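You operate a simulated robot arm through the tools that you are given. There is no shell and no other tool.

Carry out the task below with a simulated robot arm. There is one attempt and no reset: what you move stays moved.

JOB
Load the press table with the yellow brick and an insert.
Fine: brick in the nest, insert in its bore, table pushed in.
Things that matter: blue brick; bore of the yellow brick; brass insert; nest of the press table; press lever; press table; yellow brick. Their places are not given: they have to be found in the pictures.

Only the result counts: the job must be done as asked and must still hold three seconds after the hand-in. Knocking over, shifting, dropping, spilling or breaking anything else fails it.

ROBOT AND FRAMES
A 7-joint arm with a two-finger parallel gripper, fixed in place. Base frame: the origin is at the foot of the arm, x ahead of it, y to its left, z up. Lengths are in mm, angles in degrees, forces in N, time in s.
Its first joint turns from -166.0 to 166.0 degrees. Payload 4.4 kg.
The tool frame sits at the grasp point between the pads (the TCP): z along the fingers, y along the line on which they close. The tips reach 23 mm beyond it. The gripper opens to 94 mm. The fingers are 38 mm wide and 10 mm thick; the gripper's body (54 by 96 mm) begins 39 mm behind the TCP.
Orientation is that of the tool frame in the base frame, as a unit quaternion [w, x, y, z]. With the fingers straight down and closing along the base's y, the tool's x points along the base's -x, its y along +y and its z along -z.

CONTROLS
- The arm moves only by the tool play_rows. Its arguments are lists of equal length, an entry for each row: "fingers": the opening in per cent of the stroke, from 0 (shut) to 100 (fully open); "slide": the shift along the tool's x, y, z in mm, a list of three; "rot": the turn, a rotation vector about the tool's x, y, z in degrees, a list of three. In form: {"fingers": [fingers, ...], "slide": [[dx, dy, dz], ...], "rot": [[ax, ay, az], ...]}. A call has 1 to 20 rows; each row is the pose to reach, as a shift and turn from the pose commanded when the call began, along the tool's axes at that moment. Rows are played at 5 a second. More than 50 mm and 8.6 degrees between two rows, or a gripper value outside its range, and nothing of the call is played. A pose out of reach is approached as far as the arm can. The call stops where the force on the tool passes 90 N (or 10 N more than at its start, if that is more) or the arm is blocked; 0.2 s more then pass. Each finger travels about 72 mm/s and halts on what it meets, pressing with about 40 N; the grip force reading is that of the motor and also rises with nothing between the fingers. The clock runs only during rows and for 0.2 s after the last one: add rows that repeat a pose to give the fingers time. The reply holds the time, the measured pose of the TCP, the force on the tool along the base axes, the opening and the grip force, in the units named above and with some noise, with the torque about the TCP (base axes, N m) and any sound that the robot's microphone picked up, and new pictures: "pictures" is both (left out), scene, wrist or none.
- Cameras (640 x 400 px; columns grow to the right, rows downward): "scene" is fixed at [47.2, 649.1, 1636.5]; the picture's right is [-0.44, -0.90, 0.00], its down [-0.45, 0.22, -0.87] and it looks along [0.78, -0.39, -0.50] (base axes); focal length 314 px, centre (320, 200). "wrist" rides on the gripper at [86, 16, -74] in the tool frame; the picture's right is [-0.18, 0.98, 0.00], its down [-0.58, -0.11, -0.81] and it looks along [-0.79, -0.15, 0.59] (tool axes); focal length 243 px, centre (320, 200).
- pixel_to_xyz(camera, pixels): there is no depth. For up to 12 entries [column, row, z] of the newest picture of that camera ("zoom" is the newest enlarged one), the place [x, y] in the base frame at which the ray of that pixel passes the height z, good to about 2 mm, but the place of the scene camera against the robot may be out by one fixed shift of up to 12 mm in any direction. The clock stands still meanwhile.
- enlarge(camera, box): a new picture of the part [left, top, right, bottom] of that camera's present view, enlarged. The clock stands still meanwhile.
- close_job(): hands the job in; it is judged then, once.

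Open the gripper and draw the arm clear of the work before you hand the job in, unless the task says otherwise.

The tools are called after "Call:" by a JSON object that holds its "name" and its "arguments". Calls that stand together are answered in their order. play_rows: Moves the arm, as the interface text tells. Its arguments: {"type":"object","properties":{"fingers":{"type":"array","items":{"type":"number"}},"slide":{"type":"array","items":{"type":"array","items":{"type":"number"}}},"rot":{"type":"array","items":{"type":"array","items":{"type":"number"}}},"pictures":{"type":"string","enum":["both","scene","wrist","none"]}},"required":["fingers","slide","rot"]} The other tools are called the same way: pixel_to_xyz (camera, pixels) gives the place at which the rays of pixels pass given heights; enlarge (camera, box) takes an enlarged picture of a part of a camera's view; close_job () hands the job in.

At the start:

```text
t: 0.0
tool_pos: [660.4, 180.3, 1187.2]
ee_rot: [0.0, 0.0, 1.0, 0.0]
force: [0.0, -0.4, 0.8]
ft_torque: [0.03, 0.04, -0.01]
finger_gap: 94.0
finger_force: 0.0
```

scene: 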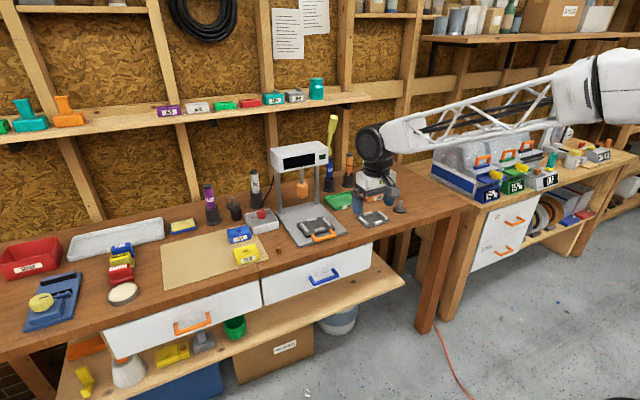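
wrist: 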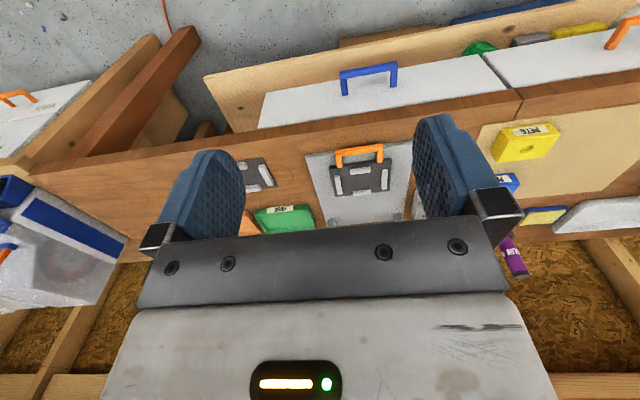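

I begin by enlarging the scene camera around the press (column ~310, row ~210) and the bricks (column ~240, row ~245) to identify the objects.

Call:
{"name": "enlarge", "arguments": {"camera": "scene", "box": [210, 130, 420, 270]}}

Call:
{"name": "enlarge", "arguments": {"camera": "wrist", "box": [230, 100, 570, 300]}}

```text
2.86 times, centred on (315, 200) of scene
```

zoom: 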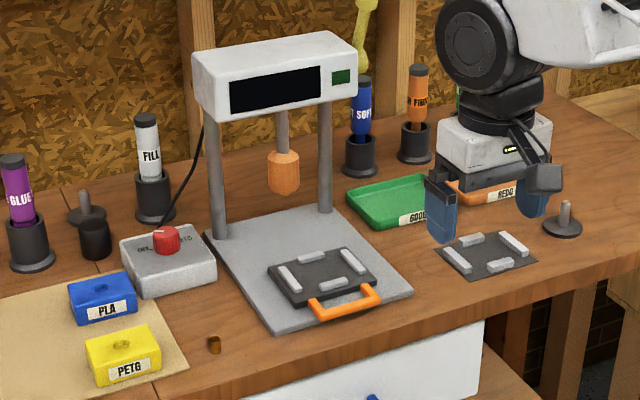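

```text
1.88 times, centred on (400, 200) of wrist
```

zoom: 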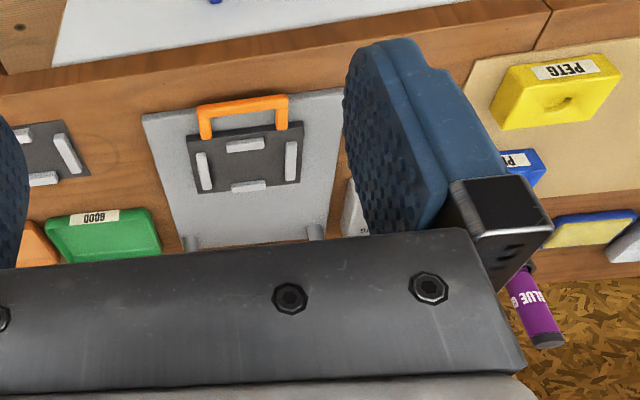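

I'll triangulate features with both cameras: the orange handle (scene 322,237; wrist 360,152), the yellow brick (scene 246,254; wrist 527,143), and the nest, at several heights.

Call:
{"name": "pixel_to_xyz", "arguments": {"camera": "scene", "pixels": [[246, 250, 700], [246, 250, 800], [246, 250, 900], [246, 250, 1000], [321, 226, 800], [321, 226, 900], [321, 226, 1000], [280, 243, 900], [375, 219, 900]]}}

Call:
{"name": "pixel_to_xyz", "arguments": {"camera": "wrist", "pixels": [[527, 147, 700], [527, 147, 800], [527, 147, 900], [527, 147, 1000], [361, 180, 800], [361, 180, 900], [361, 180, 1000]]}}

```text
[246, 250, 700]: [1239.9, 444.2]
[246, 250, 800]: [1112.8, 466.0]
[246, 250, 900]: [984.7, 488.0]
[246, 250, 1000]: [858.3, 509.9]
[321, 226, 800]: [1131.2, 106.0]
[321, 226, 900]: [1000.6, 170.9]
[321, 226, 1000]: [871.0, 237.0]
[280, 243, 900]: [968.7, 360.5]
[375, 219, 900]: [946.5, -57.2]
```

```text
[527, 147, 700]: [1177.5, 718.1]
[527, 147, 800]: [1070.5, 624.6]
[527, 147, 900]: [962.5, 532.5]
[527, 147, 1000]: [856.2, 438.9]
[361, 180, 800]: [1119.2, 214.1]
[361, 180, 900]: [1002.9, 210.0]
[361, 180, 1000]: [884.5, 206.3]
```

Rough triangulation puts the yellow brick near (930, 497, ~940) and the nest near (930, 208, ~950). I move the arm back-and-left at a safe height to get a closer wrist view of the bricks and the insert.

Call:
{"name": "play_rows", "arguments": {"fingers": [100, 100, 100, 100, 100, 100, 100, 100, 100, 100, 100, 100], "slide": [[0, 30, 0], [0, 65, 0], [0, 100, 0], [0, 140, 10], [-10, 180, 30], [-20, 220, 50], [-30, 255, 70], [-45, 285, 90], [-60, 310, 105], [-75, 325, 115], [-85, 330, 120], [-85, 330, 120]], "rot": [[0, 0, 0], [0, 0, 0], [0, 0, 0], [0, 0, 0], [0, 0, 0], [0, 0, 0], [0, 0, 0], [0, 0, 0], [0, 0, 0], [0, 0, 0], [0, 0, 0], [0, 0, 0]]}}

```text
t: 2.6
tool_pos: [745.2, 509.0, 1065.9]
ee_rot: [0.001, 0.0, 1.0, -0.001]
force: [0.9, -0.1, -0.9]
ft_torque: [-0.03, -0.02, 0.01]
finger_gap: 94.0
finger_force: 0.0
```

scene: 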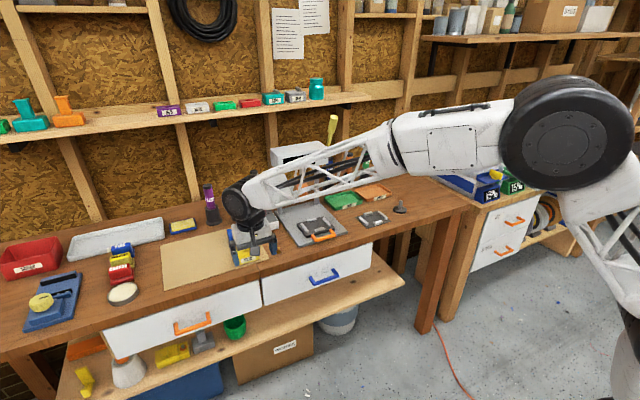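
wrist: 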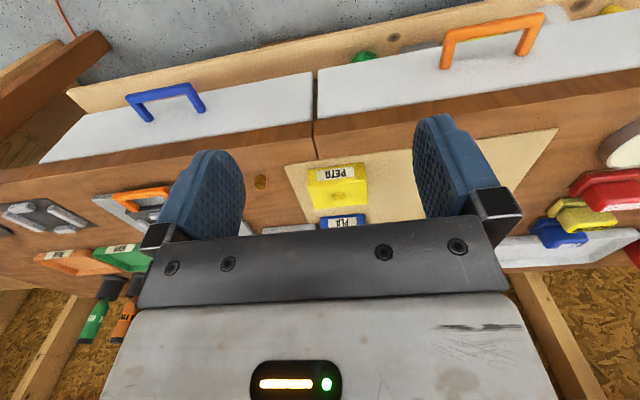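

The yellow PETG brick is at wrist (337,185) and the insert at (261,183). I enlarge that and triangulate.

Call:
{"name": "enlarge", "arguments": {"camera": "wrist", "box": [230, 140, 420, 240]}}

Call:
{"name": "pixel_to_xyz", "arguments": {"camera": "wrist", "pixels": [[337, 185, 800], [337, 185, 850], [337, 185, 900], [337, 185, 950], [261, 183, 850], [261, 183, 900], [261, 183, 950], [150, 205, 900]]}}

```text
3.37 times, centred on (325, 190) of wrist
```

zoom: 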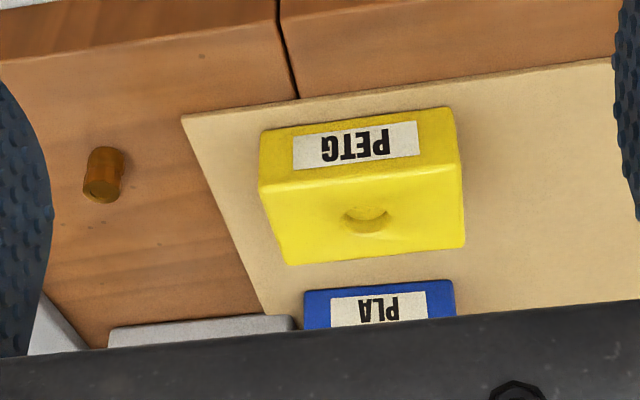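

```text
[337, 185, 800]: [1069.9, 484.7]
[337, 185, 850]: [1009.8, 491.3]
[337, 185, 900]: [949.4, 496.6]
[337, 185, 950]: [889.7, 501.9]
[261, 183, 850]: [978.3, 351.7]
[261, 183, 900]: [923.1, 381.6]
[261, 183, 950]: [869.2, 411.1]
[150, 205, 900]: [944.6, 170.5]
```

The bore of the yellow brick is visible at zoom (367,217); the insert stands at zoom (104,175). I move closer for precise measurements.

Call:
{"name": "play_rows", "arguments": {"fingers": [100, 100, 100, 100, 100], "slide": [[-15, 0, 10], [-40, -5, 20], [-65, -9, 30], [-80, -9, 40], [-80, -9, 40]], "rot": [[0, 0, 0], [0, 0, 0], [0, 0, 0], [0, 0, 0], [0, 0, 0]]}}

```text
t: 3.8
tool_pos: [823.6, 501.2, 1025.5]
ee_rot: [0.0, 0.0, 1.0, -0.001]
force: [-0.6, -0.4, 0.4]
ft_torque: [-0.01, -0.02, 0.04]
finger_gap: 94.4
finger_force: 0.1
```

scene: 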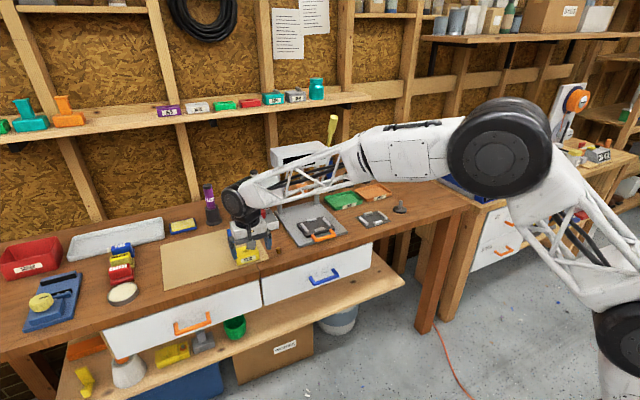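
wrist: 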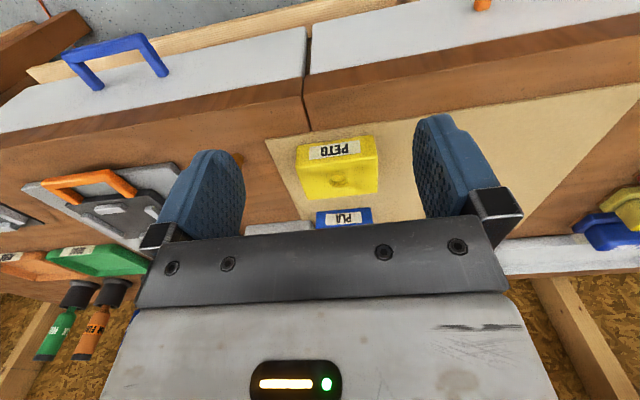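

Call:
{"name": "enlarge", "arguments": {"camera": "wrist", "box": [250, 120, 410, 220]}}

Call:
{"name": "enlarge", "arguments": {"camera": "scene", "box": [210, 200, 350, 280]}}

```text
4.00 times, centred on (330, 170) of wrist
```

zoom: 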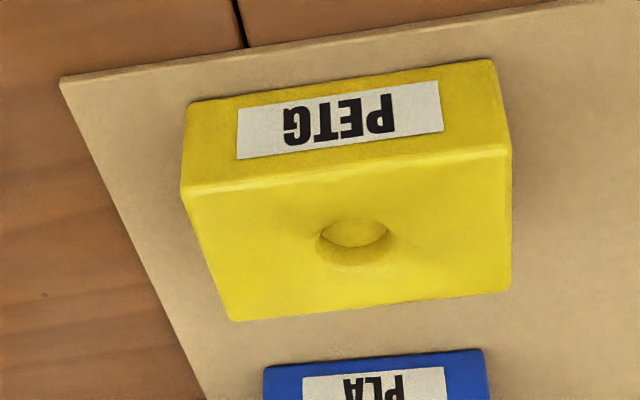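

```text
4.57 times, centred on (280, 240) of scene
```

zoom: 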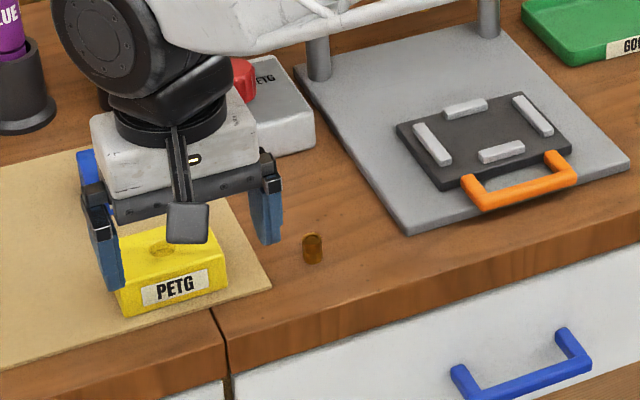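

The bore top triangulates to about (925, 500, 937). Now I measure the brick's corners in the wrist picture to get its size and angle, and the insert and bench height.

Call:
{"name": "pixel_to_xyz", "arguments": {"camera": "wrist", "pixels": [[295.75, 168.25, 937], [377.75, 157.5, 937], [377.5, 192.5, 937], [307.5, 199.5, 937], [338.3, 180.5, 937], [297.5, 145.75, 910], [373, 135, 910], [297.5, 145.75, 900], [373, 135, 900], [297.5, 145.75, 890], [373, 135, 890]]}}

Call:
{"name": "pixel_to_xyz", "arguments": {"camera": "scene", "pixels": [[246.5, 250.7, 937], [278.3, 245, 900], [278.3, 245, 920]]}}

```text
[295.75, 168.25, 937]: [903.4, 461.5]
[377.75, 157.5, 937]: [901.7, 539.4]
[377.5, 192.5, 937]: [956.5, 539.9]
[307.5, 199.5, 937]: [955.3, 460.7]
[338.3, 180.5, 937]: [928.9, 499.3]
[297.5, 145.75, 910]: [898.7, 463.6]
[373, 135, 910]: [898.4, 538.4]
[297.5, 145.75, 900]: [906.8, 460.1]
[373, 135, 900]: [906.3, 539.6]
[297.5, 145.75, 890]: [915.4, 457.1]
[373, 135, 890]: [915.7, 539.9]
```

```text
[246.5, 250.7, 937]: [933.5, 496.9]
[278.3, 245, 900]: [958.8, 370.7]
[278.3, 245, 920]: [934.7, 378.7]
```

The yellow brick measures about 54 × 79 × 33 mm, centre (929, 500), top z≈937, aligned with the base axes. Now I move right to look at the insert, between the brick and the press.

Call:
{"name": "play_rows", "arguments": {"fingers": [100, 100, 100, 100, 100, 100], "slide": [[10, -30, 0], [10, -70, 0], [5, -105, 10], [-10, -112, 25], [-20, -112, 40], [-20, -112, 40]], "rot": [[0, 0, 0], [0, 0, 0], [0, 0, 0], [0, 0, 0], [0, 0, 0], [0, 0, 0]]}}

```text
t: 5.2
tool_pos: [847.9, 389.8, 986.1]
ee_rot: [0.0, 0.001, 1.0, 0.0]
force: [0.0, -0.5, 0.1]
ft_torque: [0.01, -0.02, -0.05]
finger_gap: 94.0
finger_force: 0.1
```

scene: 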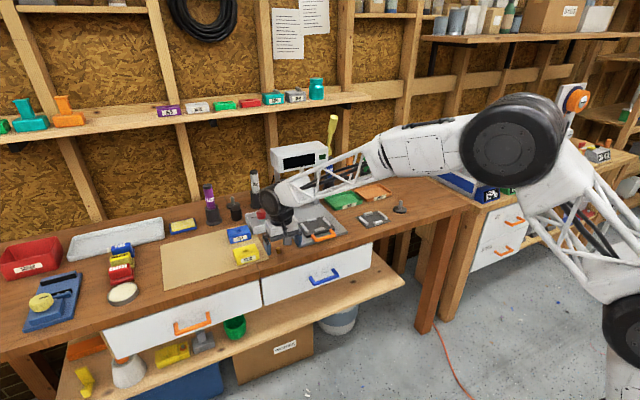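
wrist: 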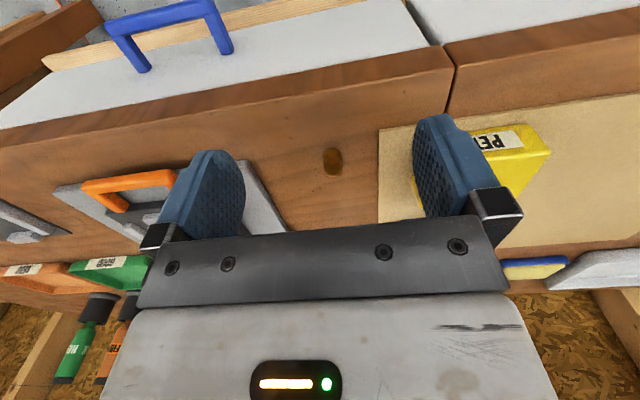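

The insert is at wrist (332,161), standing on the bench. I enlarge it.

Call:
{"name": "enlarge", "arguments": {"camera": "wrist", "box": [300, 141, 364, 181]}}

Call:
{"name": "enlarge", "arguments": {"camera": "scene", "box": [216, 225, 296, 275]}}

Call:
{"name": "enlarge", "arguments": {"camera": "wrist", "box": [0, 140, 240, 290]}}

```text
10.00 times, centred on (332, 161) of wrist
```

zoom: 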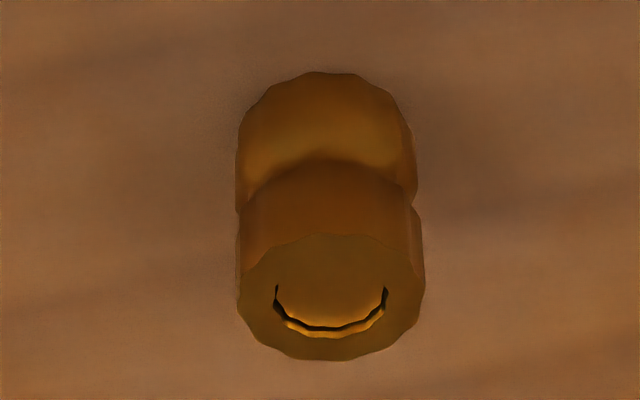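

```text
8.00 times, centred on (256, 250) of scene
```

zoom: 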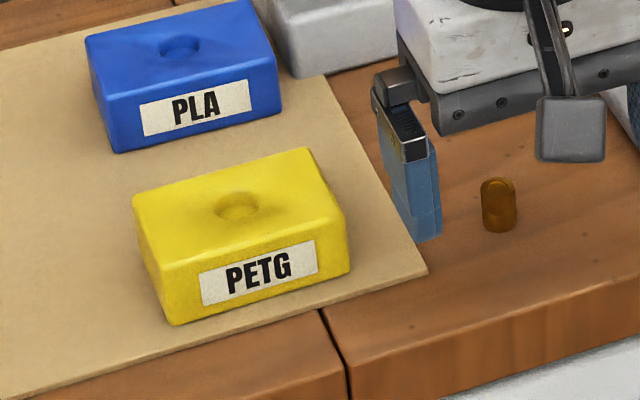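

```text
2.67 times, centred on (120, 215) of wrist
```

zoom: 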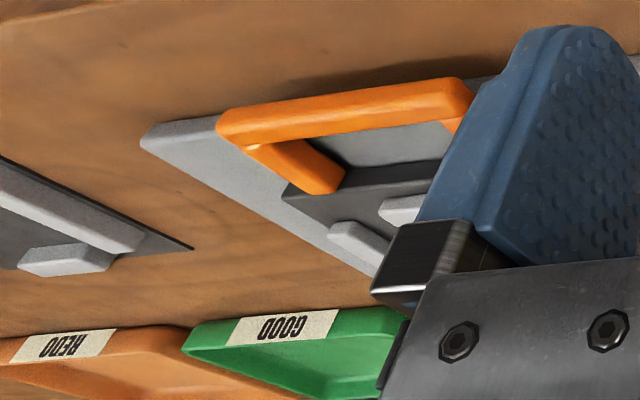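

The insert is an upright knurled cylinder, about 15.5 mm in diameter, at roughly (911, 389), z 900–920. I check against the scene camera and move right to view the press table nest.

Call:
{"name": "pixel_to_xyz", "arguments": {"camera": "scene", "pixels": [[278.3, 250.6, 910], [278.2, 248.2, 920], [245.6, 250.8, 937]]}}

Call:
{"name": "pixel_to_xyz", "arguments": {"camera": "wrist", "pixels": [[333.2, 170.7, 920], [333.2, 170.7, 915], [332.5, 148.2, 900], [332.5, 148.2, 896]]}}

Call:
{"name": "play_rows", "arguments": {"fingers": [100, 100, 100, 100, 100, 100, 100, 100], "slide": [[20, 0, -30], [40, -30, -50], [50, -70, -60], [50, -110, -60], [50, -140, -60], [50, -155, -60], [50, -160, -60], [50, -160, -60]], "rot": [[0, 0, 0], [0, 0, 0], [0, 0, 0], [0, 0, 0], [0, 0, 0], [0, 0, 0], [0, 0, 0], [0, 0, 0]]}}

```text
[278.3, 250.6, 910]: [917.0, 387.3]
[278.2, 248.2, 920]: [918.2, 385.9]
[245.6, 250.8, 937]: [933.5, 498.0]
```

```text
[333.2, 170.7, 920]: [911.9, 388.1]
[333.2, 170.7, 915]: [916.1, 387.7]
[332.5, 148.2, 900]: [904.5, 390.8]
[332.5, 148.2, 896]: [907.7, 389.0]
```

```text
t: 7.0
tool_pos: [796.4, 229.0, 1045.8]
ee_rot: [-0.001, 0.001, 1.0, 0.001]
force: [-0.2, -0.1, 0.9]
ft_torque: [0.02, 0.01, 0.02]
finger_gap: 94.1
finger_force: 0.1
```

scene: 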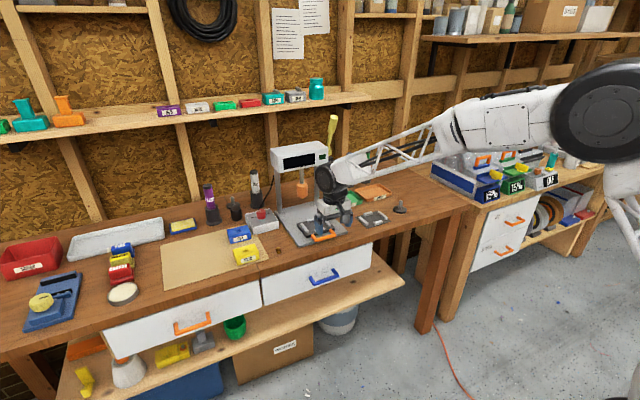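
wrist: 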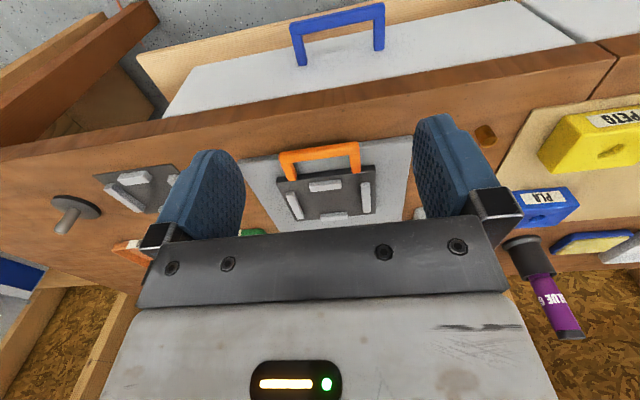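

The nest with its four rails is at wrist (325,190). I enlarge it in both cameras.

Call:
{"name": "enlarge", "arguments": {"camera": "wrist", "box": [235, 130, 427, 250]}}

Call:
{"name": "enlarge", "arguments": {"camera": "scene", "box": [260, 130, 372, 260]}}

```text
3.33 times, centred on (331, 190) of wrist
```

zoom: 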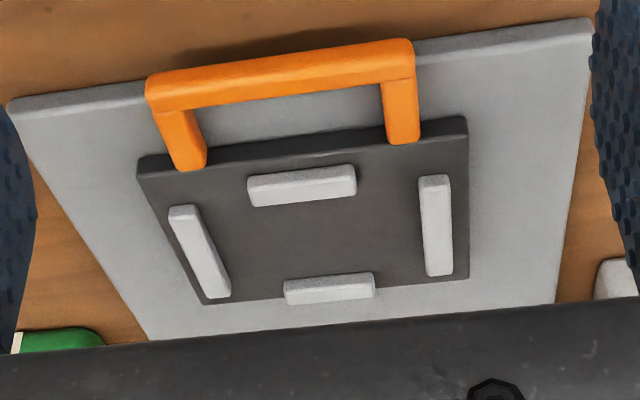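

```text
3.08 times, centred on (316, 195) of scene
```

zoom: 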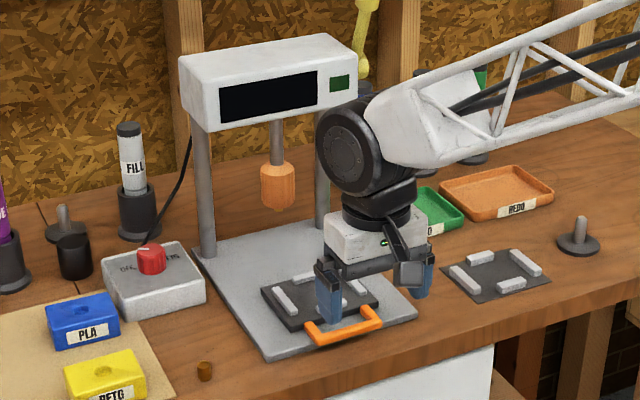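

I measure nest plate and rail corners at guessed heights, and use the scene camera for the press head's location (tip at scene 302,198).

Call:
{"name": "pixel_to_xyz", "arguments": {"camera": "scene", "pixels": [[302.4, 197.6, 950], [302.4, 197.6, 1000], [302.4, 197.6, 1050], [302.4, 197.6, 1100]]}}

Call:
{"name": "pixel_to_xyz", "arguments": {"camera": "wrist", "pixels": [[276.1, 178, 915], [375.1, 165.1, 915], [375.7, 213.4, 915], [295.9, 220.9, 915], [293.8, 191.8, 925], [303.4, 214, 925], [361, 183.4, 925], [363.4, 211, 925], [310, 191.5, 925], [342.1, 188.2, 925], [320.5, 214.3, 925], [346.9, 211.9, 925]]}}

```text
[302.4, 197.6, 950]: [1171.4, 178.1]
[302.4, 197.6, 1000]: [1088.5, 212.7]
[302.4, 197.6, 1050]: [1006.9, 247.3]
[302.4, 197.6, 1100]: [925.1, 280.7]
```

```text
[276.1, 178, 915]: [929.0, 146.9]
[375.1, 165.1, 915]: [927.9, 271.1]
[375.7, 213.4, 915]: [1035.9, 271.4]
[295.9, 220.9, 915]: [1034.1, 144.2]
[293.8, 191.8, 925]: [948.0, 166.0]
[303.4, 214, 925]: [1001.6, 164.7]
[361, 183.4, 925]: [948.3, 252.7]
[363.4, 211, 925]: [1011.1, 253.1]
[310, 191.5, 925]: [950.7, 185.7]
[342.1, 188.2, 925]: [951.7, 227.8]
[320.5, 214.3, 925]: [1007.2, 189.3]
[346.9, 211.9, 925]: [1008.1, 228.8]
```

Nest centre seems near (980, 208). I tilt the camera down by 20° and move closer for a second view from a different elevation, staying clear of the press head (tip near x≈1095).

Call:
{"name": "play_rows", "arguments": {"fingers": [100, 100, 100, 100, 100, 100], "slide": [[-20, -1, 0], [-40, -2, 5], [-60, -3, 10], [-80, -4, 13], [-94, -4, 16], [-94, -4, 16]], "rot": [[0, 4, 0], [0, 8, 0], [0, 12, 0], [0, 16, 0], [0, 20, 0], [0, 20, 0]]}}

```text
t: 8.4
tool_pos: [890.9, 224.7, 1029.6]
ee_rot: [-0.174, 0.0, 0.985, 0.001]
force: [0.1, 0.4, -0.4]
ft_torque: [0.01, 0.0, -0.01]
finger_gap: 94.0
finger_force: 0.1
```

scene: 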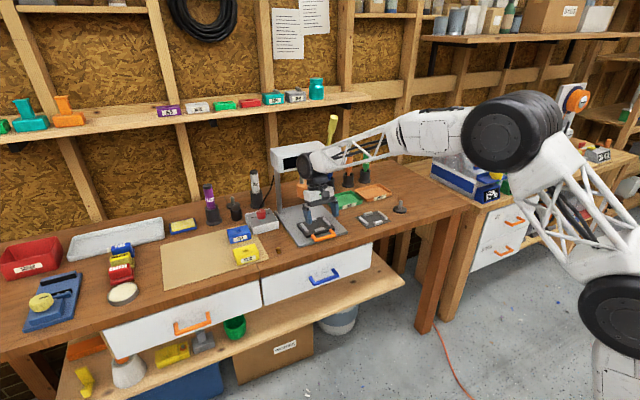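
wrist: 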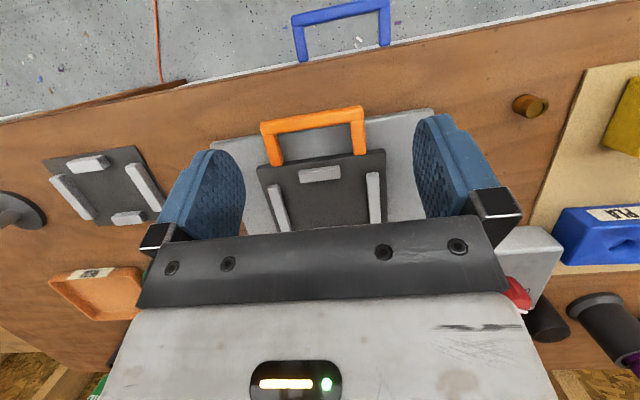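

The front of the nest is visible at wrist (320,185). Enlarging it for a second set of measurements.

Call:
{"name": "enlarge", "arguments": {"camera": "wrist", "box": [240, 100, 432, 220]}}

Call:
{"name": "enlarge", "arguments": {"camera": "scene", "box": [250, 140, 410, 240]}}

```text
3.33 times, centred on (336, 160) of wrist
```

zoom: 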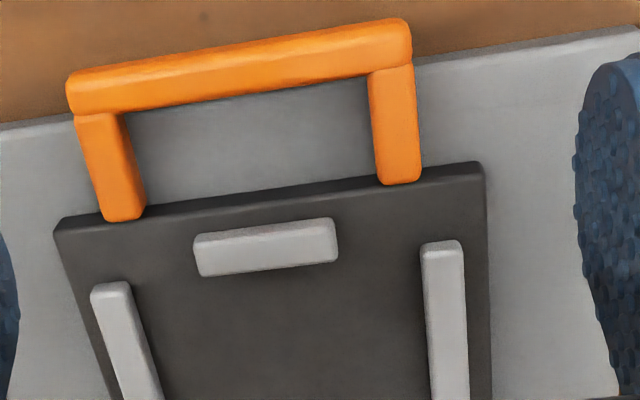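

```text
4.00 times, centred on (330, 190) of scene
```

zoom: 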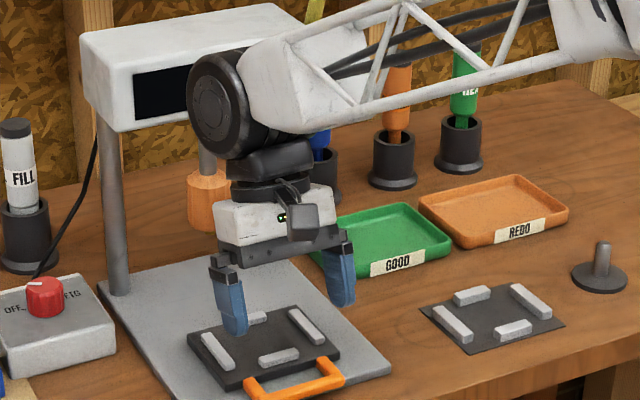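

Call:
{"name": "pixel_to_xyz", "arguments": {"camera": "wrist", "pixels": [[319.5, 180.4, 920], [319.5, 180.4, 930], [319.5, 180.4, 940], [255.9, 169.6, 915], [386.1, 153.4, 915], [255.9, 169.6, 925], [386.1, 153.4, 925], [283, 200, 925], [283, 200, 935], [367.8, 190, 925], [367.8, 190, 935]]}}

Call:
{"name": "enlarge", "arguments": {"camera": "scene", "box": [280, 205, 360, 255]}}

```text
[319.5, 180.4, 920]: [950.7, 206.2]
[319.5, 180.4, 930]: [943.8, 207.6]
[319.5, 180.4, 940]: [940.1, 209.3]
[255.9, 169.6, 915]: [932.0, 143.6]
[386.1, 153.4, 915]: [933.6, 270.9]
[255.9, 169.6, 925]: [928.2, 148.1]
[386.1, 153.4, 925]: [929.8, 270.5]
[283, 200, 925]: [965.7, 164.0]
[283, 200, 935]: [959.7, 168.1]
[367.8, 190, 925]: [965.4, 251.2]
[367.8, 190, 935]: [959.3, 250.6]
```

```text
8.00 times, centred on (320, 230) of scene
```

zoom: 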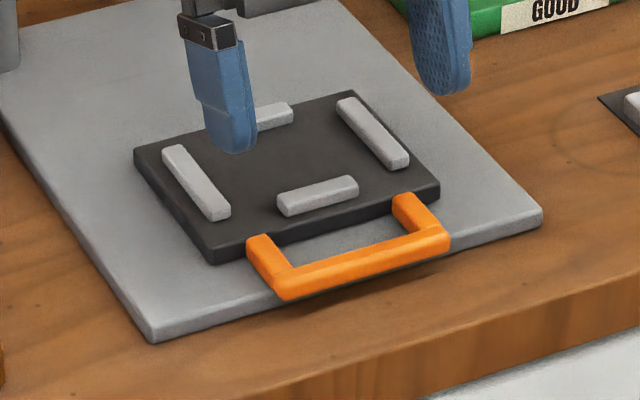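

Readings give: nest inner y≈166–251 (centre ≈208.5), rail tops z≈930, front rail inner edge x≈945. To measure x accurately I'll view from the side; first I untilt and back off.

Call:
{"name": "play_rows", "arguments": {"fingers": [100, 100, 100, 100, 100], "slide": [[9, 0, -1], [18, 0, -2], [27, 0, -3], [36, 0, -4], [44.4, 0, -5]], "rot": [[0, -4, 0], [0, -8, 0], [0, -12, 0], [0, -16, 0], [0, -20, 0]], "pictures": "none"}}

```text
t: 9.6
tool_pos: [848.2, 225.8, 1051.4]
ee_rot: [0.0, 0.0, 1.0, 0.0]
force: [0.7, -0.6, 0.5]
ft_torque: [0.0, -0.01, 0.0]
finger_gap: 93.8
finger_force: 0.0
```

Now I turn the tool −90° about its axis and move to the right side of the nest, so the camera looks along +y across it.

Call:
{"name": "play_rows", "arguments": {"fingers": [100, 100, 100, 100, 100, 100, 100, 100, 100, 100, 100, 100, 100], "slide": [[0, -10, 0], [0, -20, 0], [0, -35, 0], [0, -50, 0], [0, -65, 0], [-10, -80, 0], [-20, -95, 5], [-35, -105, 10], [-50, -115, 20], [-65, -115, 30], [-80, -115, 40], [-95, -115, 50], [-106, -115, 55]], "rot": [[0, 0, -7], [0, 0, -14], [0, 0, -21], [0, 0, -28], [0, 0, -35], [0, 0, -42], [0, 0, -49], [0, 0, -56], [0, 0, -63], [0, 0, -70], [0, 0, -77], [0, 0, -84], [0, 0, -90]]}}

```text
t: 12.4
tool_pos: [954.7, 110.1, 995.4]
ee_rot: [0.0, 0.708, -0.706, 0.0]
force: [-0.3, 0.6, 1.1]
ft_torque: [0.02, 0.0, -0.01]
finger_gap: 93.9
finger_force: 0.0
```

scene: 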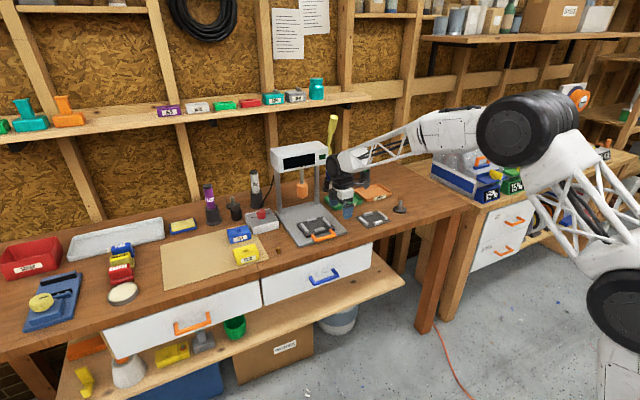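
wrist: 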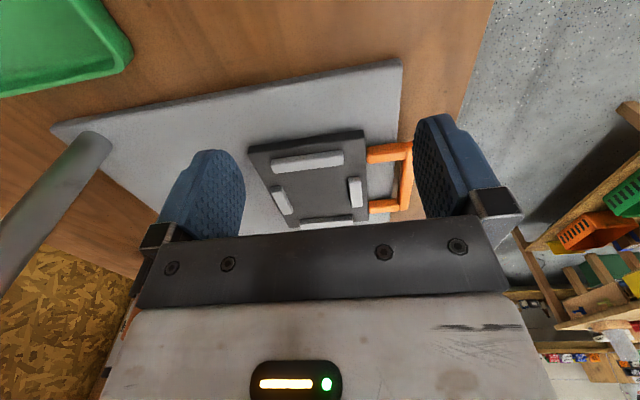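

A clear side view: nest at wrist (320,185). I enlarge it.

Call:
{"name": "enlarge", "arguments": {"camera": "wrist", "box": [240, 125, 416, 235]}}

Call:
{"name": "enlarge", "arguments": {"camera": "scene", "box": [280, 205, 360, 255]}}

```text
3.64 times, centred on (328, 180) of wrist
```

zoom: 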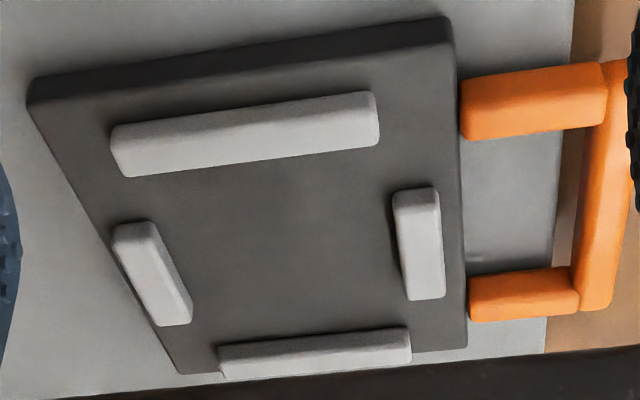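

```text
8.00 times, centred on (320, 230) of scene
```

zoom: 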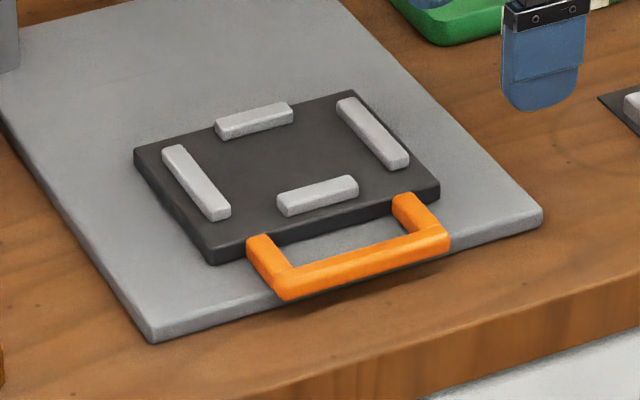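

Call:
{"name": "pixel_to_xyz", "arguments": {"camera": "wrist", "pixels": [[350.8, 192.4, 930], [350.8, 192.4, 920], [287.3, 199.25, 930], [287.3, 199.25, 920], [308.75, 169.3, 930], [308.75, 169.3, 920], [326.6, 217.7, 930], [326.6, 217.7, 920], [247.7, 152.5, 920], [365.1, 136.5, 920], [368.4, 219.9, 920], [290, 227.3, 920]]}}

Call:
{"name": "pixel_to_xyz", "arguments": {"camera": "scene", "pixels": [[316, 222.5, 930], [303.1, 220, 930], [308.3, 228.1, 930], [324.9, 218.7, 930], [331.4, 226.5, 930]]}}

```text
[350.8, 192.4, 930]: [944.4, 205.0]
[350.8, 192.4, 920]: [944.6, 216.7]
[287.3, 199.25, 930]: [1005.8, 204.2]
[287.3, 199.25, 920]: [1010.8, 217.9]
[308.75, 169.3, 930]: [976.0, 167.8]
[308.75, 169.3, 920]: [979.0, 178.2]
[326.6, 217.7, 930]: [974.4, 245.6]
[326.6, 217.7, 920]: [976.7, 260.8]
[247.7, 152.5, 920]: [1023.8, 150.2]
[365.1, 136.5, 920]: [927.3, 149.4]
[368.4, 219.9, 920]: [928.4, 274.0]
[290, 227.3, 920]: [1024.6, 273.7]
```

```text
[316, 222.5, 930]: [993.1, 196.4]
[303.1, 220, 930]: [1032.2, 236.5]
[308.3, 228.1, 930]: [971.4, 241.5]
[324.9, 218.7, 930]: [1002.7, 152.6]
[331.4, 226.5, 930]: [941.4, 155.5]
```

I enlarge further on the far and back rails to pin down the inner edges.

Call:
{"name": "enlarge", "arguments": {"camera": "wrist", "box": [262, 180, 374, 236]}}

Call:
{"name": "enlarge", "arguments": {"camera": "wrist", "box": [262, 140, 374, 210]}}

```text
5.71 times, centred on (318, 208) of wrist
```

zoom: 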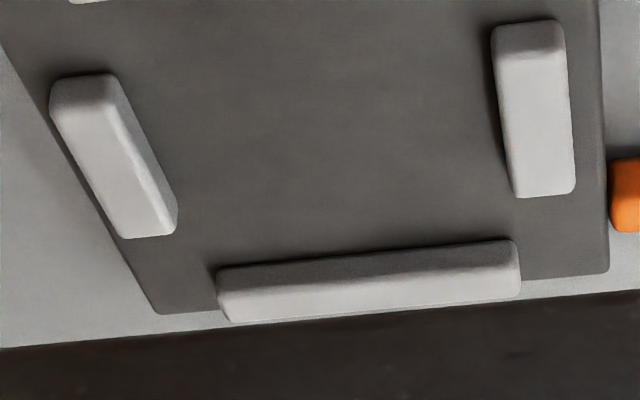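

```text
5.71 times, centred on (318, 175) of wrist
```

zoom: 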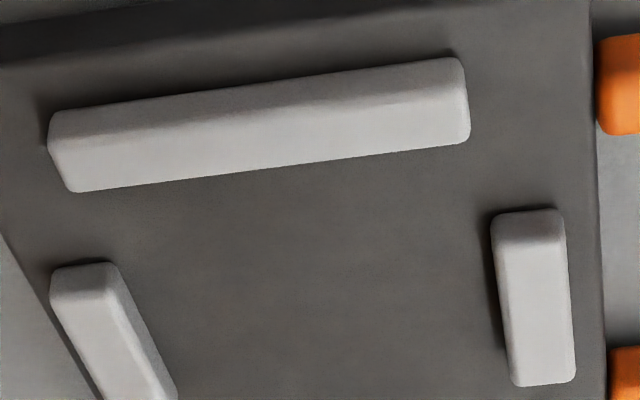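

Call:
{"name": "pixel_to_xyz", "arguments": {"camera": "wrist", "pixels": [[326.75, 221.1, 930], [326.75, 217.45, 925], [286, 201.9, 930], [288.6, 201, 925], [350, 194, 930], [309.25, 169.6, 930], [346.8, 181.8, 930], [350.9, 205, 930], [282.5, 189.8, 930], [291, 207, 930]]}}

```text
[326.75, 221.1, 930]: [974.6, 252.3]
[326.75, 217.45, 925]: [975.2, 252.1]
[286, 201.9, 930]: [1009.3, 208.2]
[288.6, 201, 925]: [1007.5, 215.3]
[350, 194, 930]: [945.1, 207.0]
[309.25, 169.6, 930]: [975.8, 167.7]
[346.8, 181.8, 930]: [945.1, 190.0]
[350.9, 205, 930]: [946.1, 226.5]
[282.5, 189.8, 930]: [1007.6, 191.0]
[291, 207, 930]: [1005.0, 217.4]
```

Nest inner span: x 945–1007, y 167.7–252.2, so centre ≈ (976, 210), plate top ≈925, rail tops ≈930; the brick (54×79) fits in its present orientation. I now return the tool to its original heading and travel to above the yellow brick.

Call:
{"name": "play_rows", "arguments": {"fingers": [100, 100, 100, 100, 100, 100, 100, 100, 100, 100, 100, 100, 100, 100, 100, 100], "slide": [[0, 15, -15], [0, 35, -35], [-10, 60, -50], [-30, 85, -60], [-60, 95, -65], [-90, 95, -65], [-120, 95, -65], [-155, 95, -65], [-190, 95, -65], [-225, 95, -65], [-260, 95, -65], [-295, 95, -65], [-330, 90, -60], [-360, 80, -50], [-390, 65, -45], [-390, 60, -40]], "rot": [[0, 0, 5], [0, 0, 11], [0, 0, 18], [0, 0, 25], [0, 0, 32], [0, 0, 39], [0, 0, 46], [0, 0, 53], [0, 0, 60], [0, 0, 67], [0, 0, 73], [0, 0, 79], [0, 0, 84], [0, 0, 88], [0, 0, 90], [0, 0, 90]]}}

```text
t: 15.8
tool_pos: [895.3, 498.4, 1036.4]
ee_rot: [0.0, 0.001, 1.0, 0.0]
force: [-0.2, -0.1, 0.7]
ft_torque: [-0.02, 0.01, -0.04]
finger_gap: 93.8
finger_force: 0.0
```

scene: 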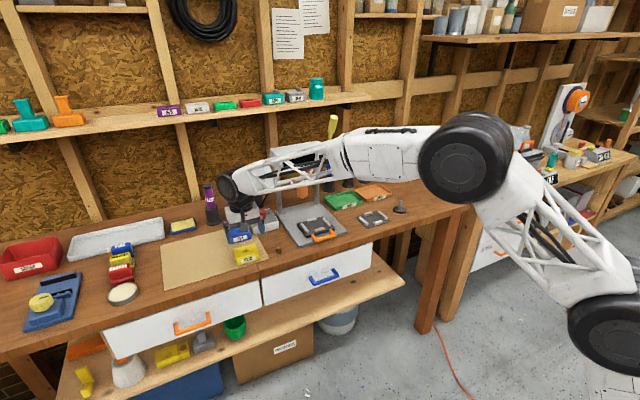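
wrist: 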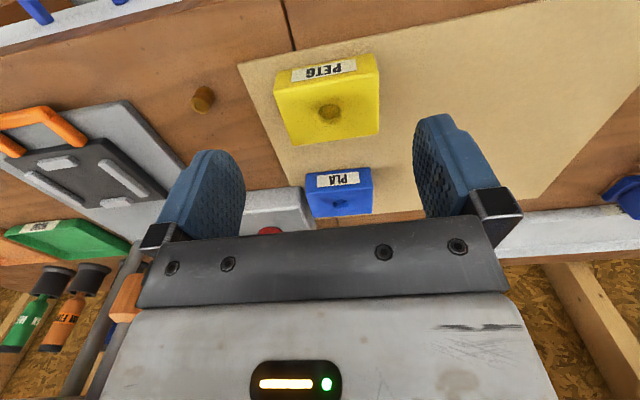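

I now see both bricks clearly: yellow at wrist (327,100). I enlarge it to refine its position.

Call:
{"name": "enlarge", "arguments": {"camera": "wrist", "box": [255, 40, 399, 220]}}

Call:
{"name": "enlarge", "arguments": {"camera": "wrist", "box": [263, 50, 391, 150]}}

```text
2.22 times, centred on (327, 130) of wrist
```

zoom: 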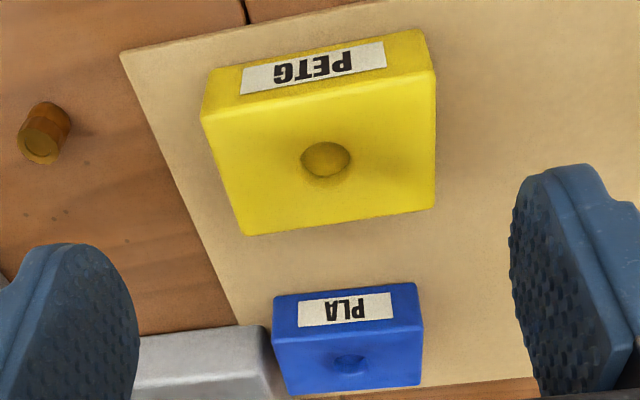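

```text
4.00 times, centred on (327, 100) of wrist
```

zoom: 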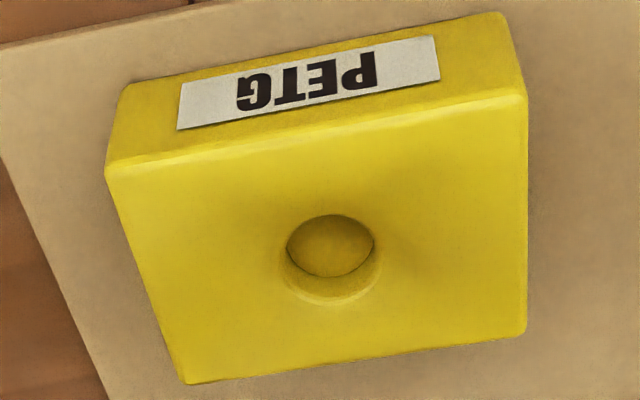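

Call:
{"name": "pixel_to_xyz", "arguments": {"camera": "wrist", "pixels": [[273.25, 93.75, 937], [379, 73.75, 937], [378.75, 132.5, 937], [292.75, 145.75, 937], [329.75, 115, 937], [279, 71.25, 904], [372.5, 53.5, 904], [279, 71.25, 900], [372.5, 53.5, 900], [204, 98, 910], [201, 101.5, 920]]}}

```text
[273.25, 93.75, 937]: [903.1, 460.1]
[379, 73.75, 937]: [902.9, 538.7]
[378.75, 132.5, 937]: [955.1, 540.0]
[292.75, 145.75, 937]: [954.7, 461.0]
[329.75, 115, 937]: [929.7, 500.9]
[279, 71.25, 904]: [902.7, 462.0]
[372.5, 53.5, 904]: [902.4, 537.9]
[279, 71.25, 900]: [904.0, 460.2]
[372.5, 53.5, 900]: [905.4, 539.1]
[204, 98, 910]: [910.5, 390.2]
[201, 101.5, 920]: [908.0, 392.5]
```

The brick is confirmed at x 903–955, y 460.5–539.5, z 904–937 (bore at 929.5, 500.5). I test reach straight down above it at z≈1000.

Call:
{"name": "play_rows", "arguments": {"fingers": [100, 100, 100, 100], "slide": [[-12, 0.5, 10], [-24, 1, 22], [-34, 1.6, 36], [-34, 1.6, 36]], "rot": [[0, 0, 0], [0, 0, 0], [0, 0, 0], [0, 0, 0]]}}

```text
t: 16.8
tool_pos: [931.4, 501.5, 999.9]
ee_rot: [-0.001, 0.002, 1.0, 0.0]
force: [0.3, 0.1, -0.9]
ft_torque: [0.02, -0.02, 0.01]
finger_gap: 93.9
finger_force: 0.0
```

scene: 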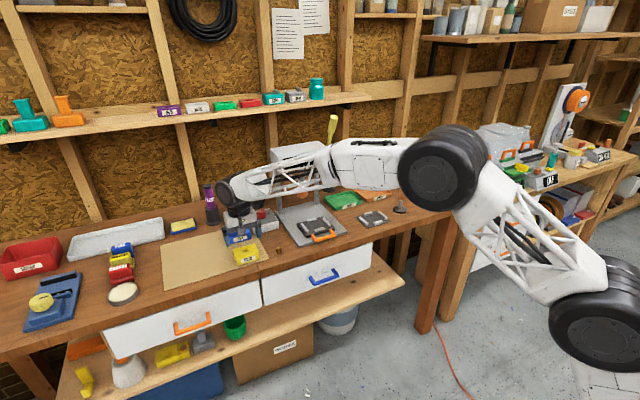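
wrist: 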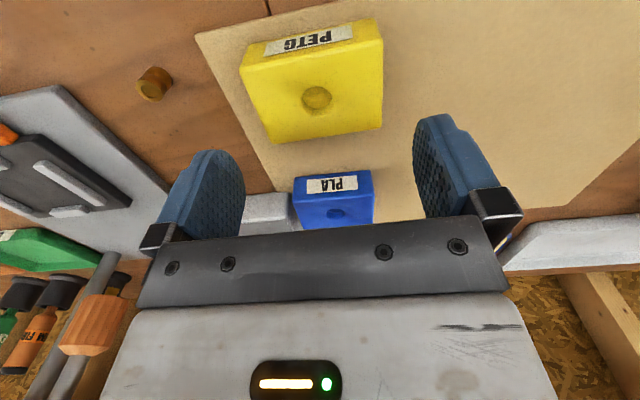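

Straight-down reach is fine here. I descend so that the pads cover the upper ~23 mm of the brick (TCP z≈937, tips ≈914, above the mat and leaving room for the nest rails later).

Call:
{"name": "play_rows", "arguments": {"fingers": [100, 100, 100, 100, 100, 100], "slide": [[0, -1.6, 15], [0, -1.6, 30], [0, -1.6, 45], [0, -1.6, 55], [0, -1.6, 63], [0, -1.6, 63]], "rot": [[0, 0, 0], [0, 0, 0], [0, 0, 0], [0, 0, 0], [0, 0, 0], [0, 0, 0]]}}

```text
t: 18.2
tool_pos: [929.6, 500.6, 939.2]
ee_rot: [0.001, 0.0, 1.0, 0.0]
force: [-0.6, -0.5, -0.2]
ft_torque: [-0.01, 0.02, 0.03]
finger_gap: 94.0
finger_force: 0.1
```

scene: 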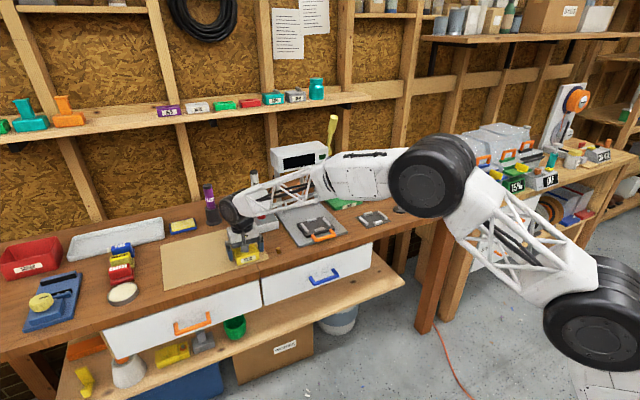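
wrist: 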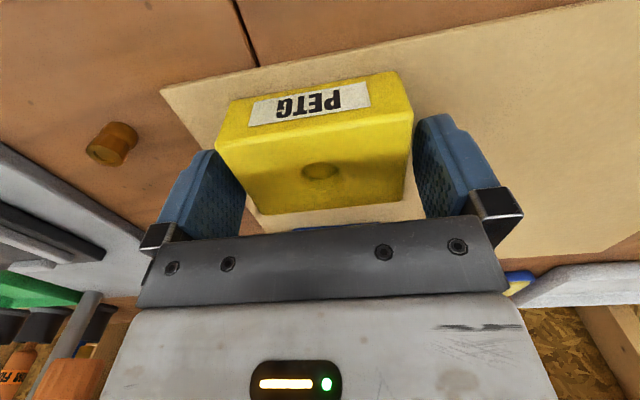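

The brick sits between the fingers with clearance on both sides. I close the fingers on it gradually.

Call:
{"name": "play_rows", "arguments": {"fingers": [90, 86, 83, 75, 60, 60], "slide": [[0, 0, 0], [0, 0, 0], [0, 0, 0], [0, 0, 0], [0, 0, 0], [0, 0, 0]], "rot": [[0, 0, 0], [0, 0, 0], [0, 0, 0], [0, 0, 0], [0, 0, 0], [0, 0, 0]]}}

```text
t: 19.6
tool_pos: [929.4, 500.5, 937.9]
ee_rot: [0.0, 0.0, 1.0, 0.0]
force: [-0.4, -0.3, 1.1]
ft_torque: [0.07, -0.02, -0.04]
finger_gap: 79.6
finger_force: 40.3
```

scene: 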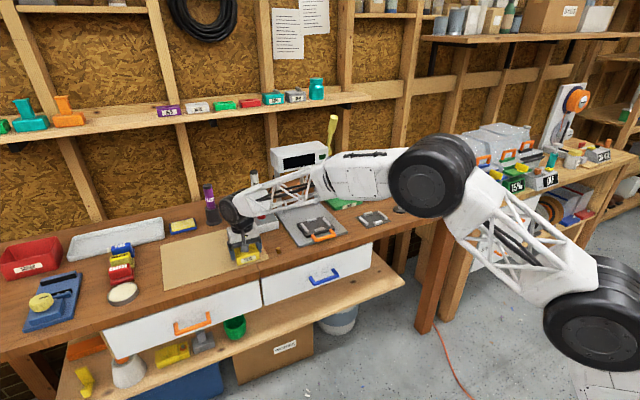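
wrist: 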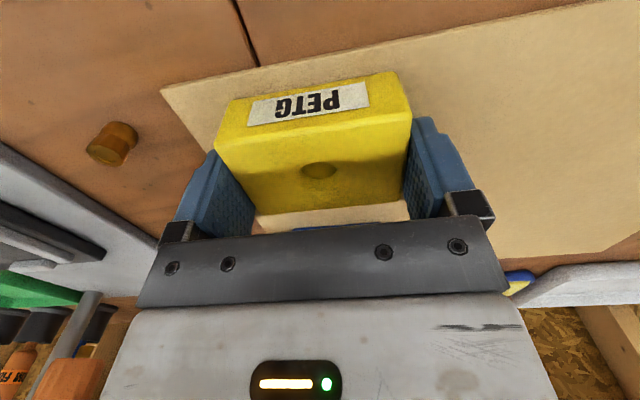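

Gripped: gap 79.6 mm, 40 N. I lift the brick straight up and check the hold.

Call:
{"name": "play_rows", "arguments": {"fingers": [60, 60, 60, 60, 60, 60], "slide": [[0, 0, -8], [0, 0, -25], [0, 0, -45], [0, 0, -70], [0, 0, -95], [0, 0, -103]], "rot": [[0, 0, 0], [0, 0, 0], [0, 0, 0], [0, 0, 0], [0, 0, 0], [0, 0, 0]]}}

```text
t: 21.0
tool_pos: [929.5, 502.2, 1040.9]
ee_rot: [0.0, 0.0, 1.0, -0.001]
force: [-0.3, 0.2, -0.8]
ft_torque: [0.03, -0.03, 0.01]
finger_gap: 56.5
finger_force: 0.0
```

scene: 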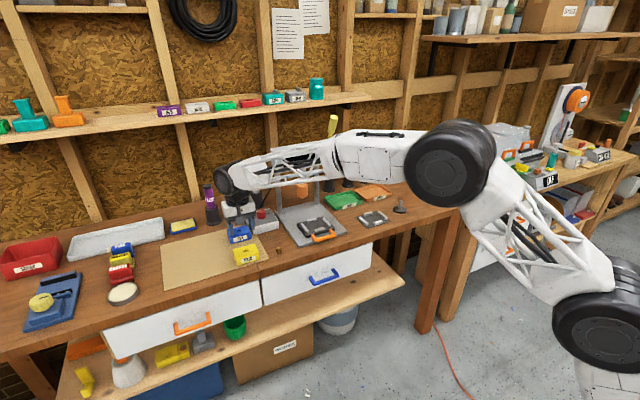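
wrist: 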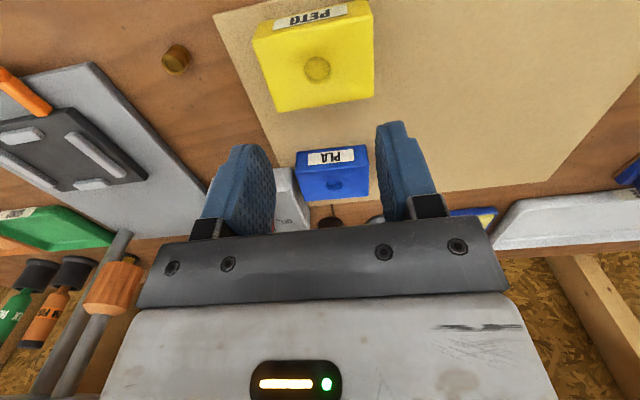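

The brick slipped out: gap now 56.5 mm, and the yellow brick is still on the mat at wrist (313,55). I check whether it moved.

Call:
{"name": "enlarge", "arguments": {"camera": "wrist", "box": [235, 0, 395, 120]}}

Call:
{"name": "enlarge", "arguments": {"camera": "scene", "box": [206, 215, 286, 265]}}

Call:
{"name": "enlarge", "arguments": {"camera": "wrist", "box": [190, 110, 450, 250]}}

```text
3.33 times, centred on (315, 60) of wrist
```

zoom: 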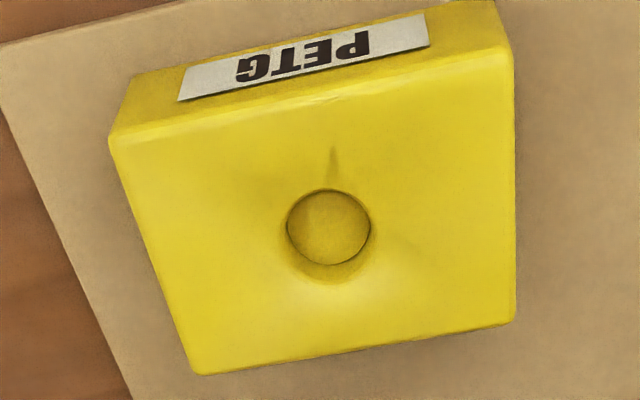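

```text
8.00 times, centred on (246, 240) of scene
```

zoom: 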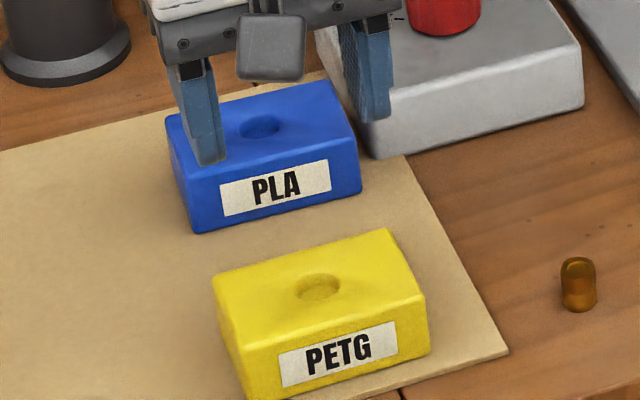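

```text
2.46 times, centred on (320, 180) of wrist
```

zoom: 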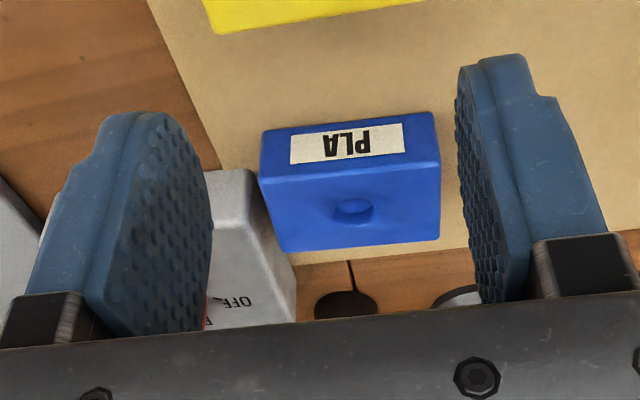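

Call:
{"name": "pixel_to_xyz", "arguments": {"camera": "wrist", "pixels": [[251.4, 42, 937], [372.9, 15.6, 937], [373.2, 95.4, 937], [279, 112.5, 937], [317.4, 70.5, 937]]}}

```text
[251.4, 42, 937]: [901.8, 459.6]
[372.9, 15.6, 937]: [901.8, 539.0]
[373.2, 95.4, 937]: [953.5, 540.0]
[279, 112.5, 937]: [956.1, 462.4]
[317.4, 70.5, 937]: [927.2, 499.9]
```

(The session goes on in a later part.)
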